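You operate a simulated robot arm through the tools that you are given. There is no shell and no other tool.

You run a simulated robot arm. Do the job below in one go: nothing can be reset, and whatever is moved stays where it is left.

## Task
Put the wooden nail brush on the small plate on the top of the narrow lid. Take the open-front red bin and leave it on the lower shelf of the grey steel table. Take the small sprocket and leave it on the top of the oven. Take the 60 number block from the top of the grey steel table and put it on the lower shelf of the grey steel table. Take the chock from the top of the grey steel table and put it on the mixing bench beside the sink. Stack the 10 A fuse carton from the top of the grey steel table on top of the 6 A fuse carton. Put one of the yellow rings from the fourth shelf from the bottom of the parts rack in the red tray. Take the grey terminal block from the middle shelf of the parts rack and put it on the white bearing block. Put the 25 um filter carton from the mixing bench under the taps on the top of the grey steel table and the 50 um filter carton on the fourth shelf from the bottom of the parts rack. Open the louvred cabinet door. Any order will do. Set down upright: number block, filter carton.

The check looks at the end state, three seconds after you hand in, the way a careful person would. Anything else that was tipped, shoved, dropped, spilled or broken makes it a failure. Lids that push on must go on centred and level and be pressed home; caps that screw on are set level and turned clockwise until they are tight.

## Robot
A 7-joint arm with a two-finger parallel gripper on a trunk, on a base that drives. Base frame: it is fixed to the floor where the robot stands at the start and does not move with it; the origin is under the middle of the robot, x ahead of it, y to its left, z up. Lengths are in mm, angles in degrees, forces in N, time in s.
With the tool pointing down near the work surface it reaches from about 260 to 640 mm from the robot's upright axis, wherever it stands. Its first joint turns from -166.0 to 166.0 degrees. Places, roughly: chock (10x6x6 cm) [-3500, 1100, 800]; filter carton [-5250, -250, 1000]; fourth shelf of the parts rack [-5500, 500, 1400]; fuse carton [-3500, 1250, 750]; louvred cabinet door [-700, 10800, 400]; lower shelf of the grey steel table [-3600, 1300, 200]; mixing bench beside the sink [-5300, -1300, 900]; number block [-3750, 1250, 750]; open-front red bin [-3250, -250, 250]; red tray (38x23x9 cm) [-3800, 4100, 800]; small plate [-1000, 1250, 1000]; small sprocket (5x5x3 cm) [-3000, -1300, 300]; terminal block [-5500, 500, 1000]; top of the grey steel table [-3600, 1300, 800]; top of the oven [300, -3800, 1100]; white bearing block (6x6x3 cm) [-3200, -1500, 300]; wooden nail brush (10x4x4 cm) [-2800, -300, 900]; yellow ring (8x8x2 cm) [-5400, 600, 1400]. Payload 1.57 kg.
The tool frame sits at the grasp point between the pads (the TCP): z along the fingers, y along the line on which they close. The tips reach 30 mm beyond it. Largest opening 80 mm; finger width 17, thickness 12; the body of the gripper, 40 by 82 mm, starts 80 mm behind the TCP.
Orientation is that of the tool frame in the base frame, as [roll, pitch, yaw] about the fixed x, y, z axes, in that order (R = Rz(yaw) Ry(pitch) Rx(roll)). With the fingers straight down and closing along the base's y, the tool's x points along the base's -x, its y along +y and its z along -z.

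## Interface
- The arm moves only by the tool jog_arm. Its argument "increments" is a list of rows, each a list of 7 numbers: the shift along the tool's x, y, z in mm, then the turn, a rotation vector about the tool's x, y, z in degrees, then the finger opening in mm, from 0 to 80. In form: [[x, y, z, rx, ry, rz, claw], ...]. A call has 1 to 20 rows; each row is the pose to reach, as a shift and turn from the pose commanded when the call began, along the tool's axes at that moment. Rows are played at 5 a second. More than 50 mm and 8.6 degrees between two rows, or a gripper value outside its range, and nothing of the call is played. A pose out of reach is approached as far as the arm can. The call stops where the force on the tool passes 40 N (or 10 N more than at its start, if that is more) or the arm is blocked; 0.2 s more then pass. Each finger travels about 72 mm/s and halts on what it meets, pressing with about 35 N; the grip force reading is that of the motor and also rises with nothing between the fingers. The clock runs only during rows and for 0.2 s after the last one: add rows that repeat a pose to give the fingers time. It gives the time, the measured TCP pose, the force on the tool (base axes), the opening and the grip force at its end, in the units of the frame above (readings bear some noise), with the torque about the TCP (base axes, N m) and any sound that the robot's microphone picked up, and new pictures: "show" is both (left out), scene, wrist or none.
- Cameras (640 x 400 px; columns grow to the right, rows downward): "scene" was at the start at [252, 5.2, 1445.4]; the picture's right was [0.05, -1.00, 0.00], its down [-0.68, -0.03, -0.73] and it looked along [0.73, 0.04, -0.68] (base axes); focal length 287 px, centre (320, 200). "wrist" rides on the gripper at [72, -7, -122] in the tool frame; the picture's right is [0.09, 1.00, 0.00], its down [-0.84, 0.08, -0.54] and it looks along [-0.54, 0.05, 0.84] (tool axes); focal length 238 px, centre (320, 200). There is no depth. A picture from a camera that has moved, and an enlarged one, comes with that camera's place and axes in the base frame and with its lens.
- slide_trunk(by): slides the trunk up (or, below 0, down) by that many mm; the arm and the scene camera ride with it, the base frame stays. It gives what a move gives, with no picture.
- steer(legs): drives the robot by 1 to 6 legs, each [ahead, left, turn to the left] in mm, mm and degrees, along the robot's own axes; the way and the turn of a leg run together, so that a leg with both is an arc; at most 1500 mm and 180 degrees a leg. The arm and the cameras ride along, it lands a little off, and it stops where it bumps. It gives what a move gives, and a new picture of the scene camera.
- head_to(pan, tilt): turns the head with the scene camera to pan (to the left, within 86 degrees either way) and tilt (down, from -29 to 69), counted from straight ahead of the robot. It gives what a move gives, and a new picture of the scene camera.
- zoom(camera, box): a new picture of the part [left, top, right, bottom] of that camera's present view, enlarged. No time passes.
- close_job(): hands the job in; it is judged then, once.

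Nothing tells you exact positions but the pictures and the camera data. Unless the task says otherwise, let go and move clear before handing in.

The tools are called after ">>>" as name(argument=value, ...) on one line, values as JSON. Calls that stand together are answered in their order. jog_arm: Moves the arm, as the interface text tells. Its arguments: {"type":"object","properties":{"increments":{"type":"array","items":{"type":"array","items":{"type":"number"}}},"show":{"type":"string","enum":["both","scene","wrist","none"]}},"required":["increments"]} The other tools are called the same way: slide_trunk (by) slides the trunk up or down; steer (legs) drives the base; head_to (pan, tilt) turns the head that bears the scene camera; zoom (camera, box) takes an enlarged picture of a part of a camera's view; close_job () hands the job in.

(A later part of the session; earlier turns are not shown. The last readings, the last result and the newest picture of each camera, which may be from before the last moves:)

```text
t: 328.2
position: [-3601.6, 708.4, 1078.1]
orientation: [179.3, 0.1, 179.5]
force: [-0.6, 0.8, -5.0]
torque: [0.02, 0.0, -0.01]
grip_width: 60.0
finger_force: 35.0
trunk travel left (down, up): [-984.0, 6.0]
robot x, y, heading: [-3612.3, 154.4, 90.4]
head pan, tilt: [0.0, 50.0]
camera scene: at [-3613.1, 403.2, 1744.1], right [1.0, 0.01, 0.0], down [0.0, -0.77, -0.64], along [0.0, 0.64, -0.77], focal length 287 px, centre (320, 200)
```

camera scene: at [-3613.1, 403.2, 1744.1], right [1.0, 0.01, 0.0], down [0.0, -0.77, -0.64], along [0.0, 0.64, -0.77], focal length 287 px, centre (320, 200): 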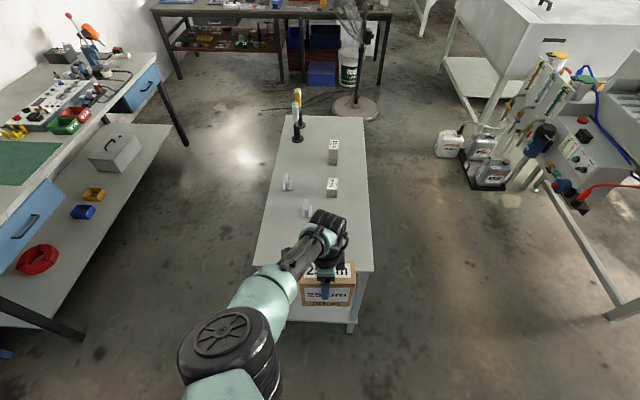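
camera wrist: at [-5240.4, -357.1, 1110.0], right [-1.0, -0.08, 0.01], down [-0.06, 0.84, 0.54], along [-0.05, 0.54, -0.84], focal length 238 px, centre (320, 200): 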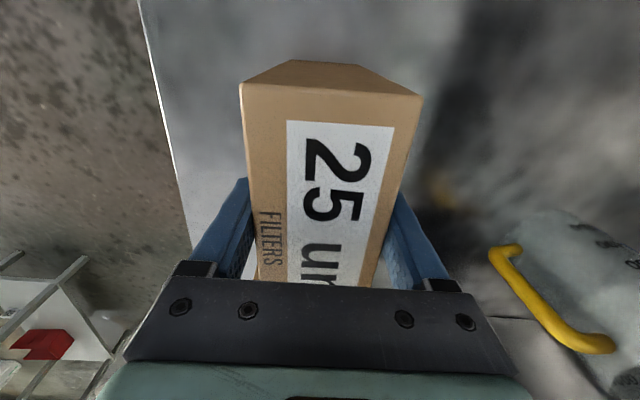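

>>> steer(legs=[[275, 0, 0]])

>>> slide_trunk(by=-155)

>>> jog_arm(increments=[[0, 0, 0, 0, 0, 0, 45]], show="both")

```text
t: 330.1
position: [-3606.2, 987.4, 1079.5]
orientation: [179.2, 0.1, 179.7]
force: [0.4, 0.4, -4.5]
torque: [0.03, 0.02, 0.0]
grip_width: 60.1
finger_force: 34.9
trunk travel left (down, up): [-984.0, 6.0]
robot x, y, heading: [-3613.8, 435.3, 90.5]
head pan, tilt: [0.0, 50.0]
camera scene: at [-3617.1, 682.2, 1744.3], right [1.0, 0.01, 0.0], down [0.01, -0.77, -0.64], along [-0.01, 0.64, -0.77], focal length 287 px, centre (320, 200)
```

scene: 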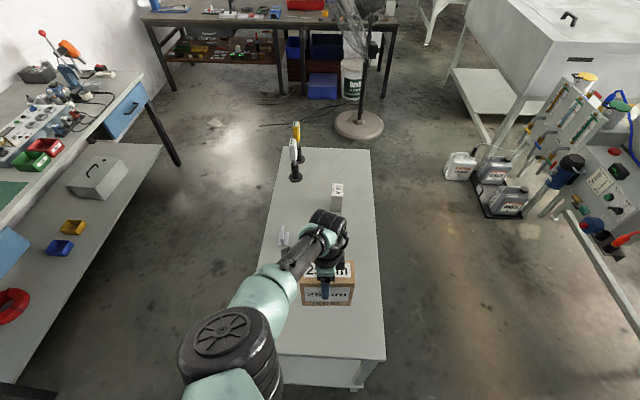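

```text
t: 331.9
position: [-3605.7, 987.9, 923.9]
orientation: [179.3, 0.1, 179.7]
force: [-0.1, -0.3, -3.9]
torque: [0.0, 0.0, -0.01]
grip_width: 60.0
finger_force: 35.5
trunk travel left (down, up): [-829.0, 161.0]
robot x, y, heading: [-3613.2, 435.6, 90.5]
head pan, tilt: [0.0, 50.0]
```

```text
t: 332.3
position: [-3606.2, 988.6, 924.7]
orientation: [179.4, 0.2, 179.7]
force: [-0.5, -0.3, -5.0]
torque: [0.02, 0.02, 0.04]
grip_width: 60.1
finger_force: 35.3
trunk travel left (down, up): [-829.0, 161.0]
robot x, y, heading: [-3611.4, 434.8, 90.5]
head pan, tilt: [0.0, 50.0]
camera scene: at [-3617.1, 683.7, 1589.0], right [1.0, 0.01, 0.0], down [0.01, -0.77, -0.64], along [-0.01, 0.64, -0.77], focal length 287 px, centre (320, 200)
camera wrist: at [-3678.0, 980.1, 1044.3], right [-0.09, 1.0, 0.01], down [0.84, 0.07, 0.54], along [0.54, 0.06, -0.84], focal length 238 px, centre (320, 200)
```

scene: 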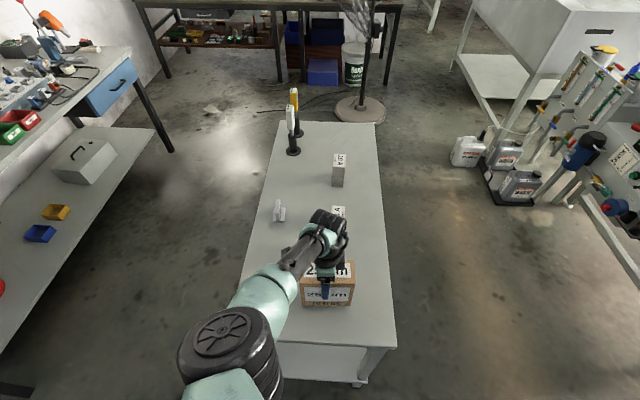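
wrist: 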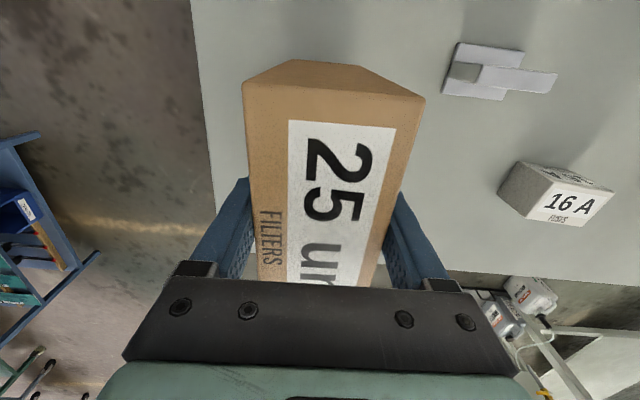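

>>> jog_arm(increments=[[0, 0, 4, 0, 0, 0, 45], [0, 0, 8, 0, 0, 0, 45], [0, 0, 11, 0, 0, 0, 45]], show="none")

>>> jog_arm(increments=[[0, 0, 2, 0, 0, 0, 45], [0, 0, 4, 0, 0, 0, 45]], show="none")

>>> jog_arm(increments=[[0, 0, 2, 0, 0, 0, 45], [0, 0, 3, 0, 0, 0, 45]], show="none")

```text
t: 333.1
position: [-3607.2, 988.7, 912.3]
orientation: [179.2, 0.1, 179.7]
force: [-0.2, 0.0, -4.6]
torque: [0.0, 0.03, 0.02]
grip_width: 59.8
finger_force: 34.9
trunk travel left (down, up): [-829.0, 161.0]
robot x, y, heading: [-3613.5, 434.3, 90.5]
head pan, tilt: [0.0, 50.0]
```

```text
t: 333.7
position: [-3606.6, 987.9, 909.2]
orientation: [179.3, 0.1, 179.7]
force: [-1.2, -1.1, 1.5]
torque: [-0.26, -0.25, -0.1]
grip_width: 59.9
finger_force: 35.2
trunk travel left (down, up): [-829.0, 161.0]
robot x, y, heading: [-3613.0, 436.6, 90.9]
head pan, tilt: [0.0, 50.0]
```

```text
t: 334.3
position: [-3606.6, 987.6, 909.9]
orientation: [179.1, 0.0, 179.8]
force: [-1.8, -2.3, 26.6]
torque: [-1.21, 0.13, 0.24]
grip_width: 59.6
finger_force: 35.2
trunk travel left (down, up): [-829.0, 161.0]
robot x, y, heading: [-3610.9, 434.2, 90.6]
head pan, tilt: [0.0, 50.0]
```

Contact. Release and lift straight up.

>>> jog_arm(increments=[[0, 0, -1.5, 0, 0, 0, 58], [0, 0, -1.5, 0, 0, 0, 66], [0, 0, -1.5, 0, 0, 0, 74], [0, 0, -1.5, 0, 0, 0, 78], [0, 0, -1.5, 0, 0, 0, 78]], show="none")

>>> slide_trunk(by=150)

>>> jog_arm(increments=[[0, 0, 0, 0, 0, 0, 70]], show="both")

```text
t: 335.5
position: [-3607.0, 987.7, 908.1]
orientation: [179.3, 0.1, 179.6]
force: [-0.7, 0.1, 0.6]
torque: [-0.01, 0.0, 0.0]
grip_width: 78.0
finger_force: 0.0
trunk travel left (down, up): [-829.0, 161.0]
robot x, y, heading: [-3617.9, 432.9, 90.7]
head pan, tilt: [0.0, 50.0]
```

```text
t: 337.3
position: [-3605.8, 988.8, 1056.9]
orientation: [179.4, 0.1, 179.7]
force: [0.4, 0.4, 0.1]
torque: [-0.03, -0.04, 0.01]
grip_width: 78.2
finger_force: 0.0
trunk travel left (down, up): [-979.0, 11.0]
robot x, y, heading: [-3611.4, 439.0, 90.7]
head pan, tilt: [0.0, 50.0]
```

```text
t: 337.7
position: [-3606.0, 987.3, 1057.0]
orientation: [179.2, 0.1, 179.7]
force: [-0.2, 0.0, -0.5]
torque: [-0.02, -0.05, 0.03]
grip_width: 70.1
finger_force: 0.1
trunk travel left (down, up): [-979.0, 11.0]
robot x, y, heading: [-3613.2, 431.7, 90.6]
head pan, tilt: [0.0, 50.0]
camera scene: at [-3617.1, 682.9, 1739.1], right [1.0, 0.01, 0.0], down [0.01, -0.77, -0.64], along [-0.01, 0.64, -0.77], focal length 287 px, centre (320, 200)
camera wrist: at [-3678.2, 979.5, 1177.8], right [-0.09, 1.0, 0.01], down [0.84, 0.07, 0.54], along [0.54, 0.06, -0.84], focal length 238 px, centre (320, 200)
```

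scene: 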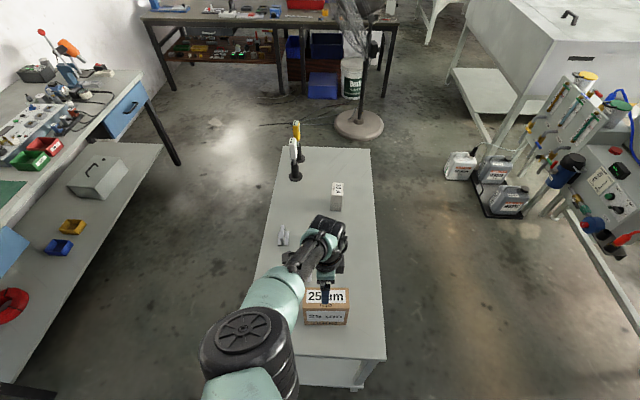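
wrist: 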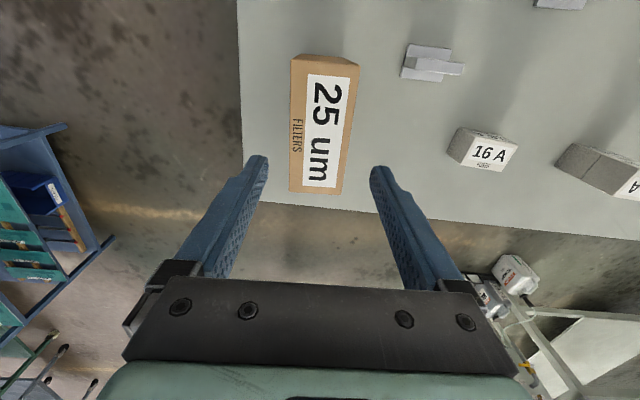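

The 25 um carton stands on the table. Now the 50 um: I return to the mixing bench.

>>> steer(legs=[[-290, 0, -0.7], [0, 690, 0], [-250, 0, 0], [0, 0, 90], [150, 0, 0]])

>>> head_to(pan=0, tilt=40)

```text
t: 349.3
position: [-4996.4, -102.7, 1058.5]
orientation: [179.2, 0.1, -90.7]
force: [-0.4, 0.2, 0.5]
torque: [0.0, 0.01, -0.01]
grip_width: 69.9
finger_force: 0.0
trunk travel left (down, up): [-979.0, 11.0]
robot x, y, heading: [-4444.4, -111.3, -179.8]
head pan, tilt: [0.0, 50.0]
camera scene: at [-4688.7, -113.7, 1739.6], right [0.0, 1.0, 0.0], down [0.77, 0.0, -0.64], along [-0.64, 0.0, -0.77], focal length 287 px, centre (320, 200)
```

scene: 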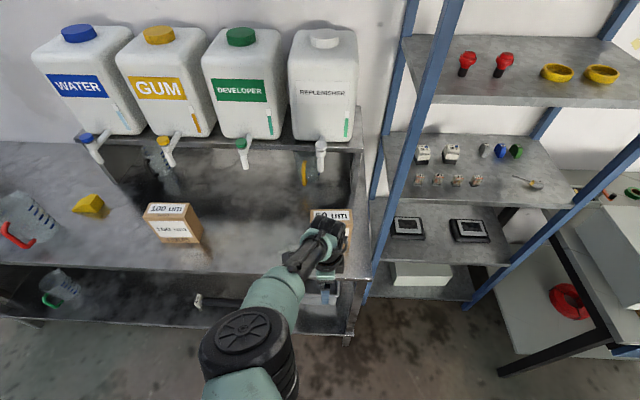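

```text
t: 350.0
position: [-4997.6, -102.5, 1057.5]
orientation: [179.3, 0.1, -90.7]
force: [-0.7, 0.3, -1.1]
torque: [0.03, 0.0, 0.02]
grip_width: 70.2
finger_force: 0.0
trunk travel left (down, up): [-979.0, 11.0]
robot x, y, heading: [-4441.0, -116.9, -179.7]
head pan, tilt: [0.0, 40.0]
camera scene: at [-4700.2, -113.8, 1753.1], right [0.0, 1.0, 0.0], down [0.64, 0.0, -0.77], along [-0.77, 0.0, -0.64], focal length 287 px, centre (320, 200)
```

scene: 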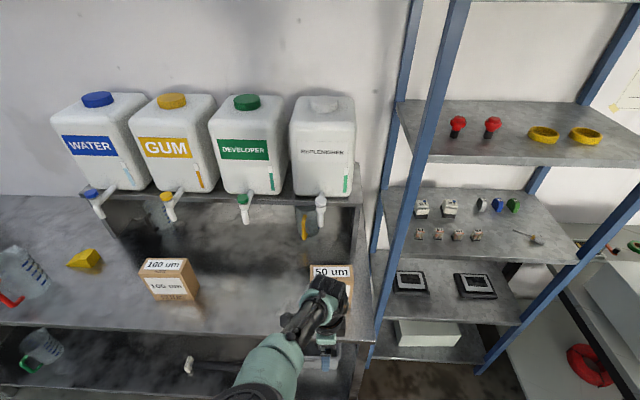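

>>> jog_arm(increments=[[0, 0, -40, 0, 0, -0.7, 78], [0, 0, -60, 0, 0, -0.7, 78]], show="none")

>>> steer(legs=[[222, -15, -0.3]])

>>> jog_arm(increments=[[0, 0, 0, 0, 0, 0, 78]], show="wrist")

```text
t: 350.6
position: [-4995.7, -104.5, 1118.5]
orientation: [179.4, 0.1, -89.9]
force: [0.1, -0.1, -0.6]
torque: [0.01, 0.0, -0.02]
grip_width: 77.9
finger_force: 0.1
trunk travel left (down, up): [-979.0, 11.0]
robot x, y, heading: [-4446.5, -112.9, -179.8]
head pan, tilt: [0.0, 40.0]
```

```text
t: 352.3
position: [-5218.0, -84.7, 1116.4]
orientation: [179.2, 0.0, -90.6]
force: [0.1, 0.5, 0.3]
torque: [0.02, -0.01, -0.03]
grip_width: 77.9
finger_force: 0.0
trunk travel left (down, up): [-979.0, 11.0]
robot x, y, heading: [-4662.7, -97.6, 179.6]
head pan, tilt: [0.0, 40.0]
camera scene: at [-4920.6, -96.5, 1753.5], right [0.01, 1.0, 0.0], down [0.64, 0.0, -0.77], along [-0.77, 0.0, -0.64], focal length 287 px, centre (320, 200)
```

scene: 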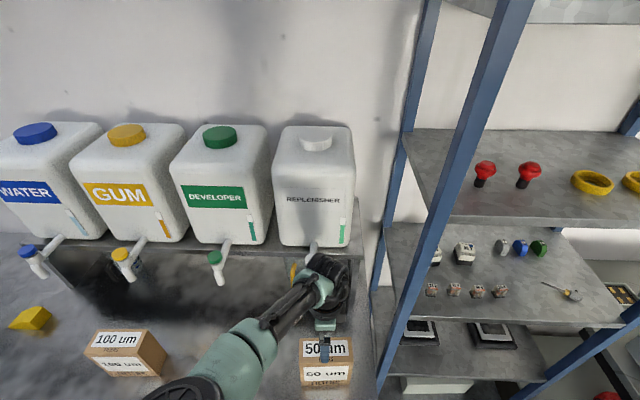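

```text
t: 352.7
position: [-5218.2, -84.9, 1117.1]
orientation: [179.2, 0.1, -90.5]
force: [0.2, 0.0, 0.0]
torque: [-0.03, 0.04, 0.03]
grip_width: 78.2
finger_force: 0.0
trunk travel left (down, up): [-979.0, 11.0]
robot x, y, heading: [-4662.6, -100.9, 179.2]
head pan, tilt: [0.0, 40.0]
camera wrist: at [-5210.2, -158.2, 1237.6], right [-1.0, -0.08, 0.01], down [-0.06, 0.84, 0.54], along [-0.06, 0.54, -0.84], focal length 238 px, centre (320, 200)
```

wrist: 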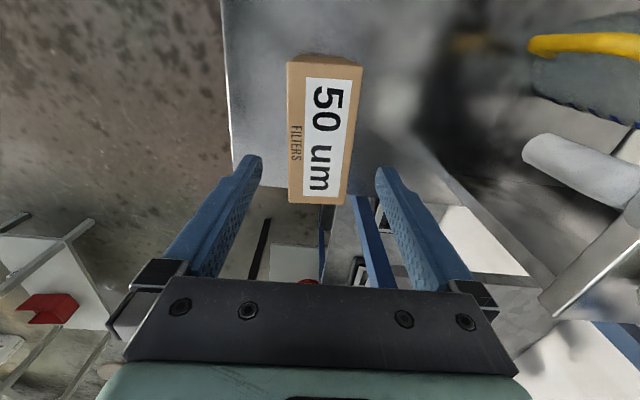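

>>> slide_trunk(by=-127)

>>> jog_arm(increments=[[0, 1, 0, 0, 0, 0, 68], [0, 1, 0, 0, 0, 0, 58], [0, 1, 0, 0, 0, 0, 45], [0, 1, 0, 0, 0, 0, 45], [0, 1, 0, 0, 0, 0, 45]], show="wrist")

```text
t: 354.2
position: [-5219.5, -85.9, 989.6]
orientation: [179.3, 0.1, -90.6]
force: [-0.3, 0.1, -0.4]
torque: [-0.02, 0.02, 0.01]
grip_width: 78.1
finger_force: 0.1
trunk travel left (down, up): [-852.0, 138.0]
robot x, y, heading: [-4666.4, -97.4, 179.9]
head pan, tilt: [0.0, 40.0]
```

```text
t: 355.4
position: [-5220.7, -86.0, 989.6]
orientation: [179.3, 0.1, -90.5]
force: [1.9, -0.1, 0.4]
torque: [-0.26, -0.36, 0.16]
grip_width: 59.9
finger_force: 35.3
trunk travel left (down, up): [-852.0, 138.0]
robot x, y, heading: [-4659.9, -98.5, 179.5]
head pan, tilt: [0.0, 40.0]
camera wrist: at [-5212.4, -158.2, 1110.5], right [-1.0, -0.08, 0.01], down [-0.06, 0.84, 0.54], along [-0.05, 0.54, -0.84], focal length 238 px, centre (320, 200)
```

wrist: 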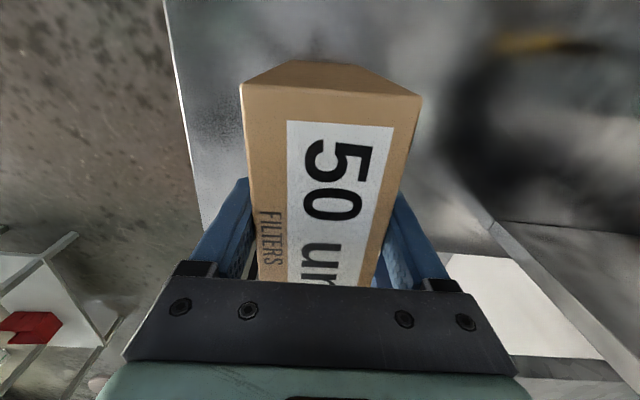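

Gripped. I lift, turn it 90° so its thin side is along y, and set it back on the bench at y≈-250 for a front grasp.

>>> slide_trunk(by=70)

>>> jog_arm(increments=[[0, 0, 0, 0, 0, -8.2, 45], [0, 0, 0, 0, 0, -16.4, 45], [0, 0, 0, 0, 0, -24.6, 45], [0, 0, 0, 0, 0, -32.8, 45], [0, 0, 0, 0, 0, -41, 45], [0, 0, 0, 0, 0, -49.2, 45], [0, 0, 0, 0, 0, -57.4, 45], [0, 0, 0, 0, 0, -65.6, 45], [0, 0, 0, 0, 0, -73.8, 45], [0, 0, 0, 0, 0, -82, 45], [0, 0, 0, 0, 0, -90, 45]], show="none")

>>> steer(legs=[[0, 160, 0.5]])

>>> jog_arm(increments=[[0, 0, 0, 0, 0, 0, 45]], show="both")

```text
t: 356.5
position: [-5221.4, -85.8, 1059.7]
orientation: [179.3, 0.1, -90.6]
force: [0.0, 0.2, -4.2]
torque: [0.0, 0.02, 0.01]
grip_width: 60.2
finger_force: 35.2
trunk travel left (down, up): [-922.0, 68.0]
robot x, y, heading: [-4664.6, -102.9, 179.8]
head pan, tilt: [0.0, 40.0]
```

```text
t: 358.9
position: [-5221.0, -85.1, 1059.7]
orientation: [-179.9, 0.6, -0.4]
force: [1.0, 0.3, -5.2]
torque: [-0.04, 0.0, 0.0]
grip_width: 60.3
finger_force: 35.1
trunk travel left (down, up): [-922.0, 68.0]
robot x, y, heading: [-4662.5, -99.3, 179.8]
head pan, tilt: [0.0, 40.0]
```

```text
t: 360.3
position: [-5220.6, -251.2, 1061.2]
orientation: [-179.9, 0.6, 0.1]
force: [-0.1, -0.7, -4.6]
torque: [0.0, -0.01, -0.02]
grip_width: 60.2
finger_force: 34.7
trunk travel left (down, up): [-922.0, 68.0]
robot x, y, heading: [-4665.8, -260.5, -179.5]
head pan, tilt: [0.0, 40.0]
camera scene: at [-4922.2, -258.2, 1696.2], right [-0.01, 1.0, 0.0], down [0.64, 0.0, -0.77], along [-0.77, -0.01, -0.64], focal length 287 px, centre (320, 200)
```

scene: 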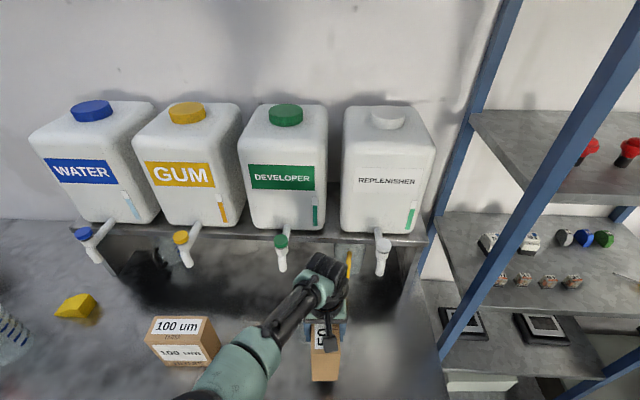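

```text
t: 360.7
position: [-5221.3, -251.8, 1059.2]
orientation: [180.0, 0.6, 0.1]
force: [-0.1, 0.3, -5.3]
torque: [0.0, -0.01, -0.02]
grip_width: 60.1
finger_force: 34.8
trunk travel left (down, up): [-922.0, 68.0]
robot x, y, heading: [-4666.5, -258.2, -179.8]
head pan, tilt: [0.0, 40.0]
camera scene: at [-4922.2, -257.8, 1696.2], right [-0.01, 1.0, 0.0], down [0.64, 0.0, -0.77], along [-0.77, -0.01, -0.64], focal length 287 px, centre (320, 200)
camera wrist: at [-5147.0, -244.7, 1179.0], right [0.09, -1.0, 0.0], down [-0.83, -0.08, 0.55], along [-0.55, -0.05, -0.83], focal length 238 px, centre (320, 200)
```

scene: 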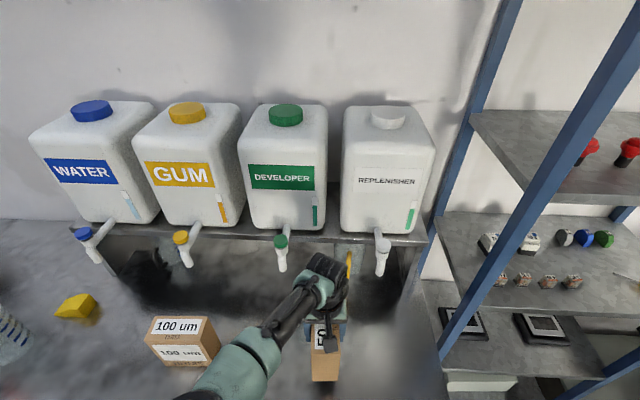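
wrist: 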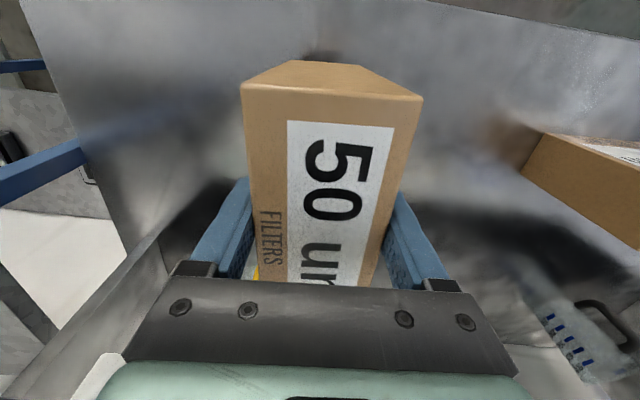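

>>> slide_trunk(by=-60)

>>> jog_arm(increments=[[0, 0, 4, 0, 0.5, 0, 45], [0, 0, 7, 0, 0.5, 0, 45], [0, 0, 9, 0, 0.5, 0, 45]], show="none")

>>> jog_arm(increments=[[0, 0, 2, 0, 0, 0, 45], [0, 0, 3, 0, 0, 0, 45]], show="none")

```text
t: 361.7
position: [-5220.6, -250.4, 1000.4]
orientation: [-179.9, 0.8, 0.0]
force: [0.0, -0.1, -4.1]
torque: [0.0, -0.02, 0.02]
grip_width: 60.1
finger_force: 34.4
trunk travel left (down, up): [-862.0, 128.0]
robot x, y, heading: [-4665.9, -254.8, -179.6]
head pan, tilt: [0.0, 40.0]
```

```text
t: 362.5
position: [-5220.7, -252.8, 991.6]
orientation: [-179.9, 0.1, 0.1]
force: [-1.3, 0.1, -4.8]
torque: [-0.01, 0.0, 0.04]
grip_width: 60.0
finger_force: 35.5
trunk travel left (down, up): [-862.0, 128.0]
robot x, y, heading: [-4665.3, -259.0, -179.5]
head pan, tilt: [0.0, 40.0]
```

```text
t: 363.1
position: [-5221.2, -251.6, 990.5]
orientation: [-179.9, 0.3, 0.2]
force: [2.6, 0.3, 11.3]
torque: [-0.43, -0.71, 0.18]
grip_width: 60.2
finger_force: 34.7
trunk travel left (down, up): [-862.0, 128.0]
robot x, y, heading: [-4664.2, -256.0, -179.8]
head pan, tilt: [0.0, 40.0]
```

>>> jog_arm(increments=[[0, 0, -1, 0, 0, 0, 55], [0, 0, -1, 0, 0, 0, 66], [0, 0, -1, 0, 0, 0, 78], [0, 0, -1, 0, 0, 0, 78], [0, 0, -40, 0, 0, 0, 78], [0, 0, -85, 0, 0, 0, 78], [0, 0, -120, 0, 0, 0, 78]], show="wrist")

>>> jog_arm(increments=[[20, 0, 0, 0, -7.5, 0, 78], [40, 0, 0, 0, -15, 0, 78], [60, 0, 0, 0, -22.5, 0, 78], [80, 0, 0, 0, -30, 0, 78], [100, 0, 0, 0, -37.5, 0, 78], [115, 0, 0, 0, -45, 0, 78]], show="both")

```text
t: 364.7
position: [-5219.5, -255.1, 1106.0]
orientation: [-179.9, 0.1, 0.0]
force: [-1.5, 0.4, 0.0]
torque: [0.0, 0.03, -0.01]
grip_width: 77.9
finger_force: 0.0
trunk travel left (down, up): [-862.0, 128.0]
robot x, y, heading: [-4663.4, -260.3, -179.3]
head pan, tilt: [0.0, 40.0]
camera wrist: at [-5147.5, -248.6, 1226.6], right [0.09, -1.0, 0.0], down [-0.84, -0.08, 0.54], along [-0.54, -0.05, -0.84], focal length 238 px, centre (320, 200)
```

wrist: 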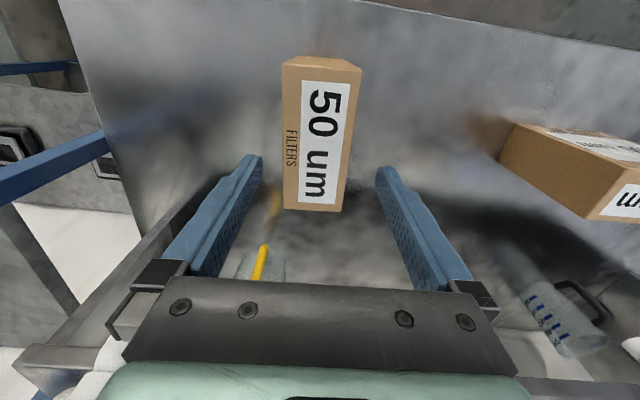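

```text
t: 366.1
position: [-5103.0, -252.9, 1112.0]
orientation: [-179.8, 45.4, 0.1]
force: [-0.5, -0.1, 0.6]
torque: [0.0, -0.01, -0.01]
grip_width: 77.9
finger_force: 0.0
trunk travel left (down, up): [-862.0, 128.0]
robot x, y, heading: [-4663.6, -260.0, -179.4]
head pan, tilt: [0.0, 40.0]
camera scene: at [-4920.4, -259.5, 1636.6], right [-0.01, 1.0, 0.0], down [0.64, 0.0, -0.77], along [-0.77, 0.0, -0.64], focal length 287 px, centre (320, 200)
camera wrist: at [-4966.2, -247.0, 1143.9], right [0.07, -1.0, -0.07], down [-0.2, -0.08, 0.98], along [-0.98, -0.05, -0.21], focal length 238 px, centre (320, 200)
```

scene: 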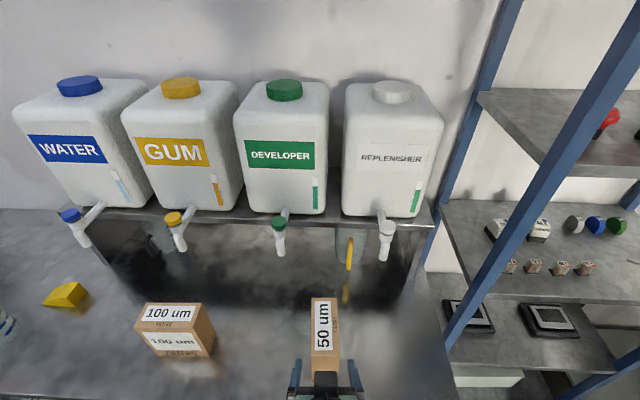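
wrist: 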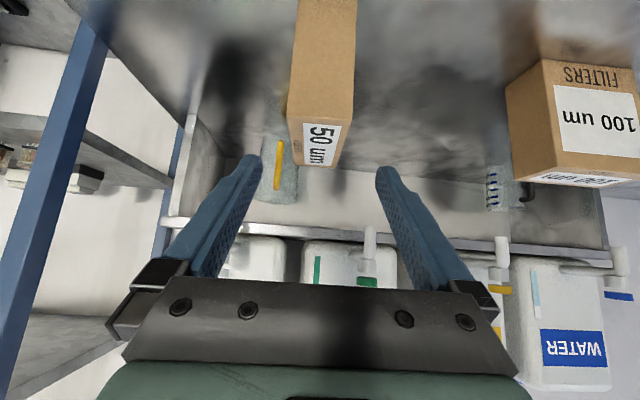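

Tilted 45° as wanted. Now advance along the tool axis so the fingers straddle the carton's broad sides.

>>> jog_arm(increments=[[12, 0, 10, 0, 0, 0, 78], [24, 0, 40, 0, 0, 0, 78], [24, 0, 80, 0, 0, 0, 78]], show="wrist")

```text
t: 366.9
position: [-5145.4, -250.6, 1034.3]
orientation: [-179.9, 45.2, 0.1]
force: [-0.8, -0.2, 0.2]
torque: [0.04, 0.01, 0.0]
grip_width: 78.0
finger_force: 0.1
trunk travel left (down, up): [-862.0, 128.0]
robot x, y, heading: [-4666.3, -259.9, -179.5]
head pan, tilt: [0.0, 40.0]
camera wrist: at [-5007.6, -245.0, 1068.5], right [0.07, -1.0, -0.07], down [-0.21, -0.08, 0.98], along [-0.98, -0.05, -0.21], focal length 238 px, centre (320, 200)
```

wrist: 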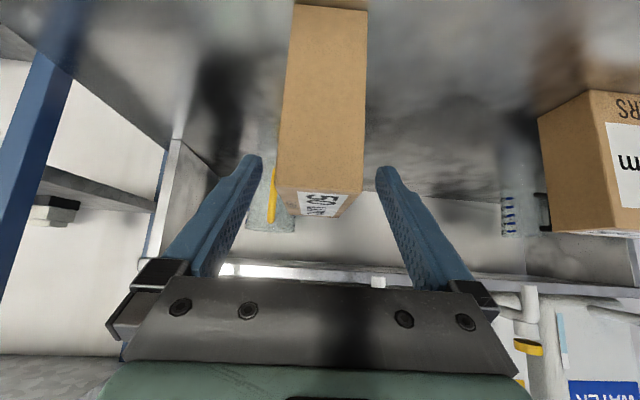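

>>> jog_arm(increments=[[0, 0, 30, 0, 0, 0, 78], [0, 0, 60, 0, 0, 0, 78], [0, 0, 78, 0, 0, 0, 78], [0, 0, 78, 0, 0, 0, 66], [0, 0, 78, 0, 0, 0, 56], [0, 0, 78, 0, 0, 0, 45], [0, 0, 78, 0, 0, 0, 45]], show="both")

```text
t: 368.5
position: [-5200.6, -253.5, 980.6]
orientation: [-179.9, 45.2, 0.3]
force: [-0.7, 0.1, 0.3]
torque: [-0.13, 0.23, -0.09]
grip_width: 60.1
finger_force: 34.6
trunk travel left (down, up): [-862.0, 128.0]
robot x, y, heading: [-4662.4, -259.9, -179.6]
head pan, tilt: [0.0, 40.0]
camera scene: at [-4921.8, -259.6, 1636.3], right [-0.01, 1.0, 0.0], down [0.64, 0.0, -0.77], along [-0.77, 0.0, -0.64], focal length 287 px, centre (320, 200)
camera wrist: at [-5063.1, -246.5, 1014.0], right [0.07, -1.0, -0.07], down [-0.2, -0.08, 0.98], along [-0.98, -0.05, -0.21], focal length 238 px, centre (320, 200)
```

scene: 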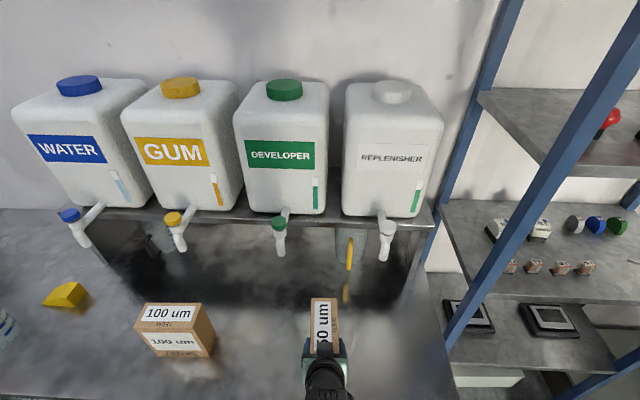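
wrist: 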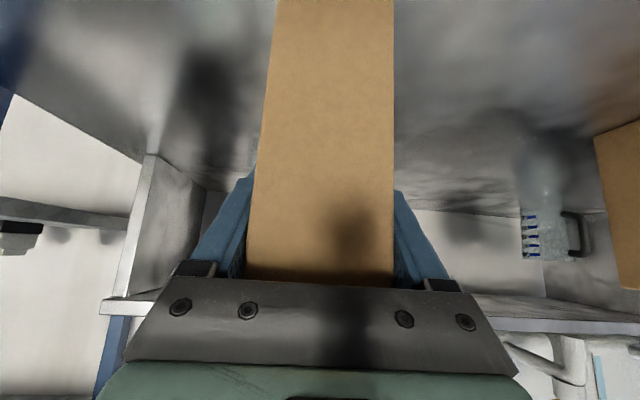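

Gripped at 45°. Lift, back off, and raise the arm to rack height in free space.

>>> slide_trunk(by=125)

>>> steer(legs=[[-450, 0, -0.5]])

>>> jog_arm(increments=[[-28, 0, -28, 0, 0, 0, 45], [-56, 0, -56, 0, 0, 0, 45], [-84, 0, -84, 0, 0, 0, 45], [-112, 0, -112, 0, 0, 0, 45], [-140, 0, -140, 0, 0, 0, 45], [-168, 0, -168, 0, 0, 0, 45], [-196, 0, -196, 0, 0, 0, 45], [-224, 0, -224, 0, 0, 0, 45], [-252, 0, -252, 0, 0, 0, 45], [-280, 0, -280, 0, 0, 0, 45], [-300, 0, -300, 0, 0, 0, 45]], show="both")

```text
t: 370.1
position: [-5201.6, -253.3, 1105.1]
orientation: [-179.7, 45.1, 0.2]
force: [-0.3, 0.0, -3.9]
torque: [-0.01, -0.17, -0.05]
grip_width: 59.8
finger_force: 35.3
trunk travel left (down, up): [-987.0, 3.0]
robot x, y, heading: [-4670.8, -258.6, -179.9]
head pan, tilt: [0.0, 40.0]
```

```text
t: 372.8
position: [-4759.9, -246.7, 1104.6]
orientation: [-179.8, 45.1, -0.5]
force: [0.0, 0.9, -5.8]
torque: [0.02, -0.11, -0.05]
grip_width: 59.8
finger_force: 35.0
trunk travel left (down, up): [-987.0, 3.0]
robot x, y, heading: [-4224.5, -258.4, 180.0]
head pan, tilt: [0.0, 40.0]
camera scene: at [-4482.4, -256.4, 1761.0], right [0.01, 1.0, 0.0], down [0.64, 0.0, -0.77], along [-0.77, 0.0, -0.64], focal length 287 px, centre (320, 200)
```

scene: 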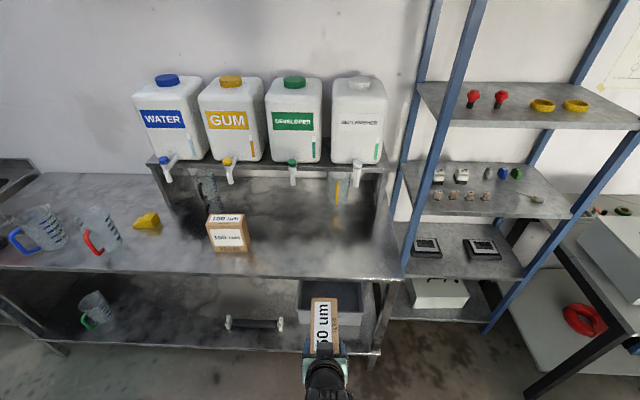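

```text
t: 375.2
position: [-4760.0, -243.7, 1528.4]
orientation: [179.9, 45.0, -0.6]
force: [0.9, 0.5, -5.5]
torque: [-0.01, -0.11, 0.02]
grip_width: 59.9
finger_force: 35.0
trunk travel left (down, up): [-987.0, 3.0]
robot x, y, heading: [-4223.7, -254.8, 179.9]
head pan, tilt: [0.0, 40.0]
camera scene: at [-4481.2, -253.9, 1761.2], right [0.01, 1.0, 0.0], down [0.64, -0.01, -0.77], along [-0.77, 0.0, -0.64], focal length 287 px, centre (320, 200)
camera wrist: at [-4622.3, -240.2, 1562.1], right [0.06, -1.0, -0.07], down [-0.21, -0.08, 0.97], along [-0.98, -0.04, -0.21], focal length 238 px, centre (320, 200)
```

scene: 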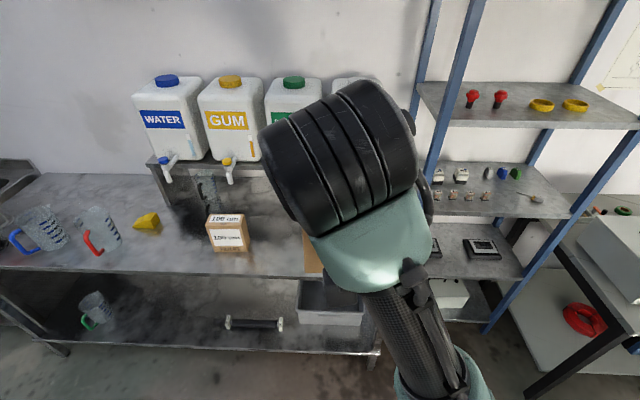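
wrist: 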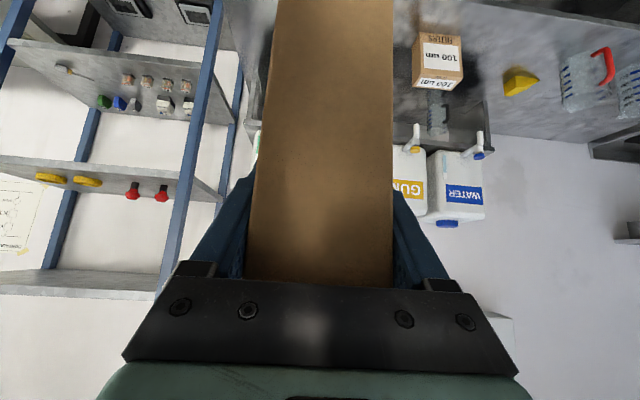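

I measured the rack: 4th shelf z≈1382, front edge x≈-5264, rings at y≈487 and 600, knobs at 263 and 353. There's no comfortable slot until one ring is removed, so I set the carton back on the bench for now.

>>> jog_arm(increments=[[28, 0, 28, 0, 0, 0, 45], [56, 0, 56, 0, 0, 0, 45], [84, 0, 84, 0, 0, 0, 45], [112, 0, 112, 0, 0, 0, 45], [140, 0, 140, 0, 0, 0, 45], [168, 0, 168, 0, 0, 0, 45], [196, 0, 196, 0, 0, 0, 45], [224, 0, 224, 0, 0, 0, 45], [252, 0, 252, 0, 0, 0, 45], [280, 0, 280, 0, 0, 0, 45], [300, 0, 300, 0, 0, 0, 45]], show="none")

>>> steer(legs=[[440, 0, 0]])

>>> slide_trunk(by=-115)

>>> jog_arm(increments=[[0, 0, 0, 0, 0, 0, 45]], show="both")

```text
t: 377.6
position: [-4757.9, -244.0, 1106.0]
orientation: [-179.7, 45.1, -0.5]
force: [0.4, 0.0, -5.3]
torque: [0.02, -0.15, -0.01]
grip_width: 60.1
finger_force: 34.4
trunk travel left (down, up): [-987.0, 3.0]
robot x, y, heading: [-4227.5, -258.6, 179.7]
head pan, tilt: [0.0, 40.0]
```

```text
t: 380.2
position: [-5194.9, -233.4, 1104.9]
orientation: [-180.0, 45.0, -1.1]
force: [-0.1, 0.5, -4.8]
torque: [-0.01, -0.1, 0.0]
grip_width: 59.9
finger_force: 34.9
trunk travel left (down, up): [-987.0, 3.0]
robot x, y, heading: [-4664.5, -253.4, 179.3]
head pan, tilt: [0.0, 40.0]
camera scene: at [-4918.2, -248.5, 1761.3], right [0.02, 1.0, 0.0], down [0.64, -0.01, -0.77], along [-0.77, 0.01, -0.64], focal length 287 px, centre (320, 200)
```

scene: 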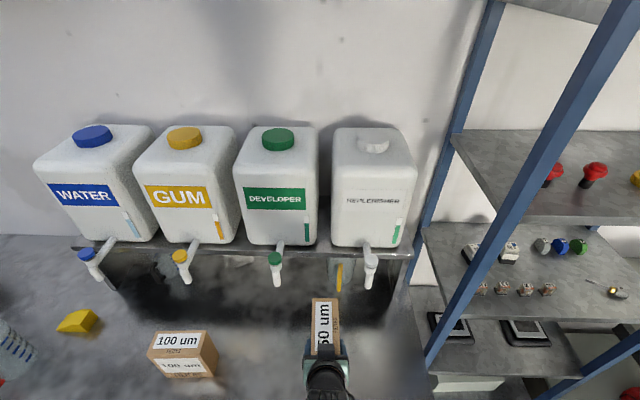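

```text
t: 381.7
position: [-5194.7, -234.0, 991.3]
orientation: [-179.9, 45.2, -1.2]
force: [-0.1, 0.0, -5.2]
torque: [0.01, -0.11, 0.0]
grip_width: 59.8
finger_force: 34.9
trunk travel left (down, up): [-872.0, 118.0]
robot x, y, heading: [-4665.6, -254.0, 179.1]
head pan, tilt: [0.0, 40.0]
```

```text
t: 382.1
position: [-5194.3, -234.4, 990.1]
orientation: [-179.9, 45.1, -1.1]
force: [0.7, 0.4, -4.8]
torque: [-0.03, -0.13, -0.01]
grip_width: 60.2
finger_force: 35.1
trunk travel left (down, up): [-872.0, 118.0]
robot x, y, heading: [-4666.7, -255.0, 178.9]
head pan, tilt: [0.0, 40.0]
camera scene: at [-4919.0, -248.5, 1646.2], right [0.02, 1.0, 0.0], down [0.64, -0.01, -0.77], along [-0.77, 0.01, -0.64], focal length 287 px, centre (320, 200)
camera wrist: at [-5057.0, -230.3, 1023.9], right [0.04, -1.0, -0.07], down [-0.21, -0.07, 0.98], along [-0.98, -0.03, -0.21], focal length 238 px, centre (320, 200)
```

scene: 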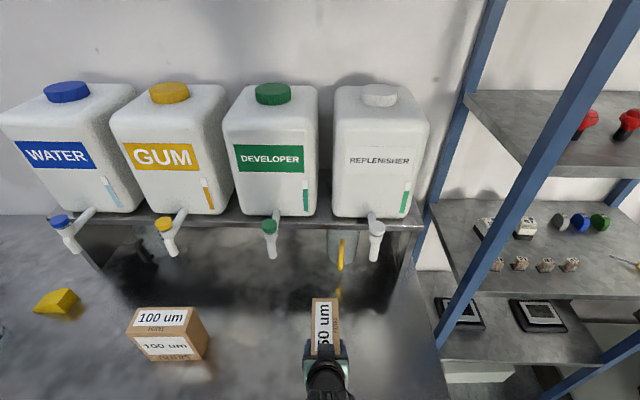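
wrist: 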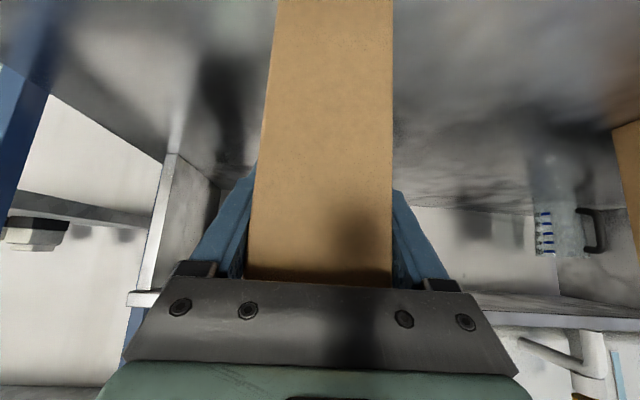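

>>> slide_trunk(by=-7)

>>> slide_trunk(by=-3)

>>> slide_trunk(by=-2)

```text
t: 382.6
position: [-5194.1, -234.0, 982.6]
orientation: [-179.8, 45.1, -1.1]
force: [-0.4, 0.1, -4.4]
torque: [0.0, -0.13, -0.01]
grip_width: 60.1
finger_force: 35.2
trunk travel left (down, up): [-865.0, 125.0]
robot x, y, heading: [-4661.4, -251.2, 179.2]
head pan, tilt: [0.0, 40.0]
```

```text
t: 383.2
position: [-5194.7, -233.2, 980.1]
orientation: [-179.8, 45.1, -1.1]
force: [-0.6, -0.6, -4.6]
torque: [0.01, -0.15, -0.03]
grip_width: 60.3
finger_force: 35.5
trunk travel left (down, up): [-862.0, 128.0]
robot x, y, heading: [-4664.9, -254.2, 179.1]
head pan, tilt: [0.0, 40.0]
```

```text
t: 383.7
position: [-5195.2, -233.2, 978.5]
orientation: [-179.9, 45.3, -1.1]
force: [1.5, -0.6, 2.8]
torque: [-0.21, -0.56, 0.02]
grip_width: 60.0
finger_force: 35.0
trunk travel left (down, up): [-860.0, 130.0]
robot x, y, heading: [-4663.4, -253.2, 179.0]
head pan, tilt: [0.0, 40.0]
```

>>> jog_arm(increments=[[0, 0, 0, 0, 0, 0, 60], [0, 0, 0, 0, 0, 0, 70], [0, 0, 0, 0, 0, 0, 78], [0, 0, 0, 0, 0, 0, 78], [0, 0, -40, 0, 0, 0, 78], [0, 0, -85, 0, 0, 0, 78], [0, 0, -130, 0, 0, 0, 78], [0, 0, -160, 0, 0, 0, 78]], show="wrist")

```text
t: 385.5
position: [-5080.0, -239.2, 1094.1]
orientation: [-179.8, 45.3, -1.1]
force: [-0.4, 0.2, 0.4]
torque: [-0.02, -0.01, -0.02]
grip_width: 77.9
finger_force: 0.0
trunk travel left (down, up): [-860.0, 130.0]
robot x, y, heading: [-4662.7, -254.1, 179.1]
head pan, tilt: [0.0, 40.0]
camera wrist: at [-4942.5, -236.0, 1127.1], right [0.04, -1.0, -0.07], down [-0.21, -0.07, 0.98], along [-0.98, -0.03, -0.21], focal length 238 px, centre (320, 200)
```

wrist: 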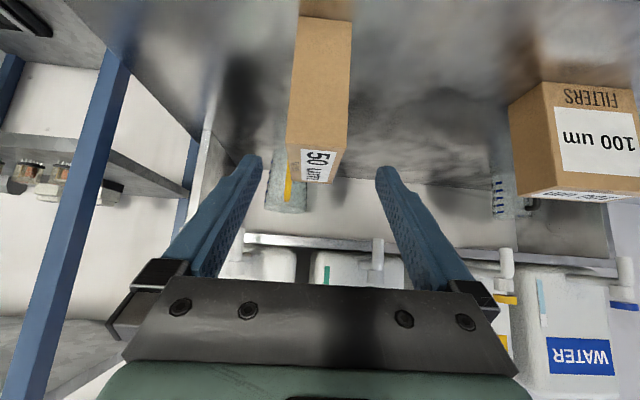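

Now fetch a yellow ring: back off, raise to shelf height and strafe to the rack.

>>> steer(legs=[[-280, 0, 1]])

>>> slide_trunk(by=125)

>>> jog_arm(increments=[[-28, 0, -28, 0, 0, 0, 70], [-56, 0, -56, 0, 0, 0, 70], [-84, 0, -84, 0, 0, 0, 70], [-112, 0, -112, 0, 0, 0, 70], [-140, 0, -140, 0, 0, 0, 70], [-168, 0, -168, 0, 0, 0, 70], [-196, 0, -196, 0, 0, 0, 70], [-210, 0, -210, 0, 0, 0, 70]], show="none")

>>> steer(legs=[[0, -720, 0]])

>>> jog_arm(increments=[[0, 0, 0, 0, 0, 0, 60]], show="both")

```text
t: 387.4
position: [-4805.9, -246.8, 1092.5]
orientation: [-179.9, 45.1, -0.4]
force: [0.1, 0.2, 0.2]
torque: [0.01, 0.02, 0.0]
grip_width: 78.0
finger_force: 0.2
trunk travel left (down, up): [-860.0, 130.0]
robot x, y, heading: [-4390.2, -257.4, 180.1]
head pan, tilt: [0.0, 40.0]
camera scene: at [-4643.7, -254.9, 1634.3], right [0.0, 1.0, 0.0], down [0.64, 0.0, -0.77], along [-0.77, 0.0, -0.64], focal length 287 px, centre (320, 200)
```

scene: 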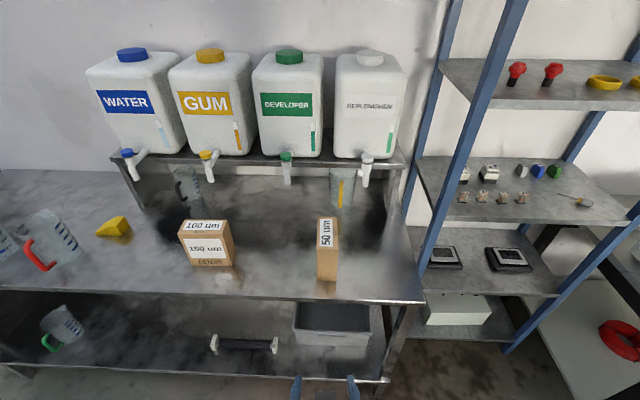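

```text
t: 389.0
position: [-4805.8, -247.7, 1217.6]
orientation: [-179.9, 45.1, -0.3]
force: [-0.7, 0.3, -0.2]
torque: [-0.02, 0.0, 0.03]
grip_width: 78.1
finger_force: 0.0
trunk travel left (down, up): [-985.0, 5.0]
robot x, y, heading: [-4387.3, -253.6, 179.9]
head pan, tilt: [0.0, 40.0]
```

```text
t: 390.8
position: [-4836.9, -246.0, 1434.8]
orientation: [-179.9, 45.0, -0.3]
force: [0.1, 0.1, 0.8]
torque: [-0.01, 0.0, -0.02]
grip_width: 70.0
finger_force: 0.1
out of reach, approached as far as the arm can: row 4, 5, 6, 7, 8
trunk travel left (down, up): [-985.0, 5.0]
robot x, y, heading: [-4386.9, -258.9, 179.9]
head pan, tilt: [0.0, 40.0]
```

```text
t: 394.7
position: [-4837.1, 472.0, 1433.6]
orientation: [-179.8, 45.2, 0.4]
force: [0.9, 0.8, 0.5]
torque: [0.01, -0.03, 0.0]
grip_width: 70.0
finger_force: 0.1
trunk travel left (down, up): [-985.0, 5.0]
robot x, y, heading: [-4388.1, 467.4, -179.5]
head pan, tilt: [0.0, 40.0]
camera scene: at [-4645.4, 465.4, 1759.3], right [-0.01, 1.0, 0.0], down [0.64, 0.01, -0.77], along [-0.77, -0.01, -0.64], focal length 287 px, centre (320, 200)
```

scene: 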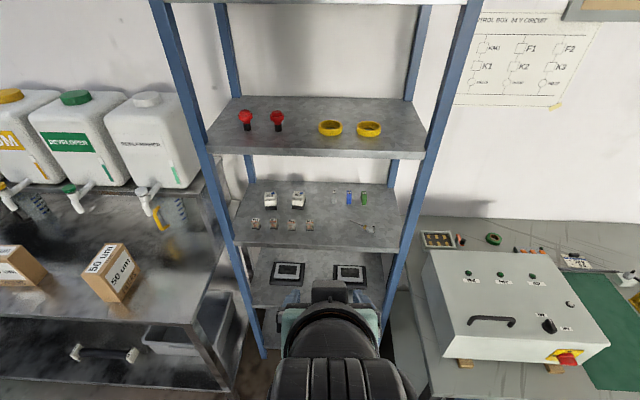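

```text
t: 395.1
position: [-4837.3, 471.4, 1434.4]
orientation: [-179.8, 45.1, 0.4]
force: [-0.3, 0.4, 0.0]
torque: [-0.01, -0.04, 0.0]
grip_width: 60.2
finger_force: 0.1
trunk travel left (down, up): [-985.0, 5.0]
robot x, y, heading: [-4389.2, 468.8, -179.3]
head pan, tilt: [0.0, 40.0]
camera scene: at [-4645.4, 465.3, 1759.3], right [-0.01, 1.0, 0.0], down [0.64, 0.01, -0.77], along [-0.77, -0.01, -0.64], focal length 287 px, centre (320, 200)
camera wrist: at [-4700.7, 478.2, 1468.1], right [0.07, -1.0, -0.07], down [-0.21, -0.08, 0.98], along [-0.98, -0.05, -0.21], focal length 238 px, centre (320, 200)
```

scene: 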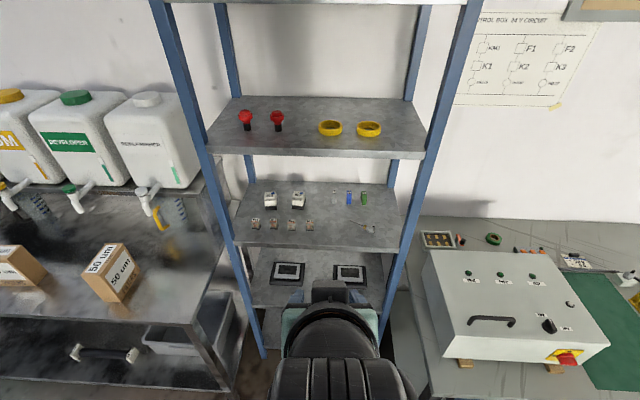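
wrist: 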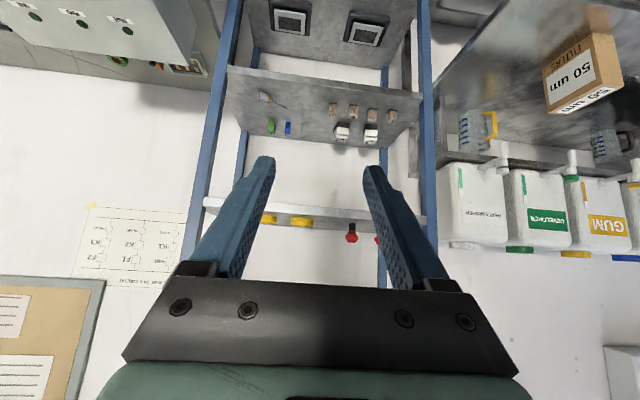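

>>> zoom(camera="scene", box=[200, 80, 440, 170])

>>> zoom(camera="scene", box=[220, 170, 420, 260])

```text
2.67 times, centred on (320, 125) of scene
camera zoom: at [-4645.4, 465.3, 1759.3], right [-0.01, 1.0, 0.0], down [0.64, 0.01, -0.77], along [-0.77, -0.01, -0.64], focal length 766 px, centre (320, 400)
```

zoom: 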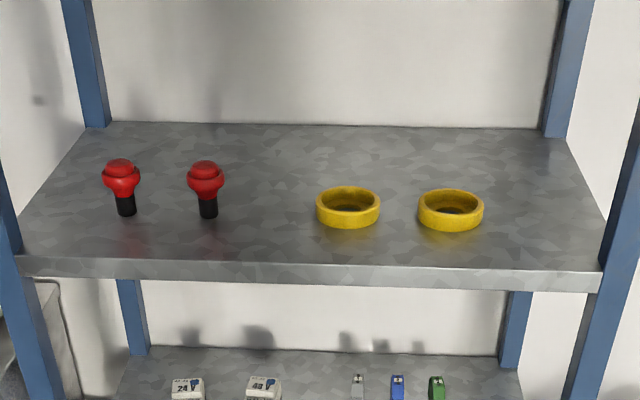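

```text
3.20 times, centred on (320, 215) of scene
camera zoom: at [-4645.4, 465.3, 1759.3], right [-0.01, 1.0, 0.0], down [0.64, 0.01, -0.77], along [-0.77, -0.01, -0.64], focal length 919 px, centre (320, 152)
```

zoom: 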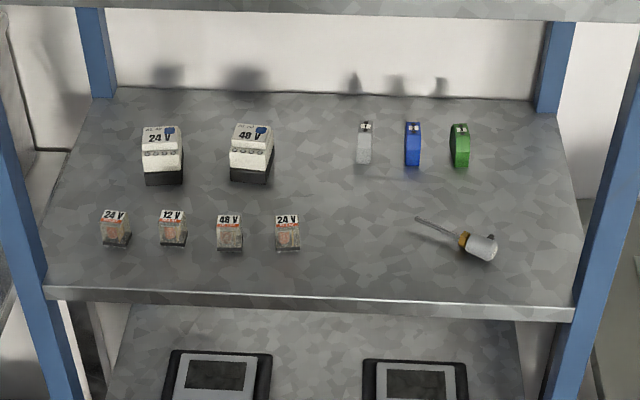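

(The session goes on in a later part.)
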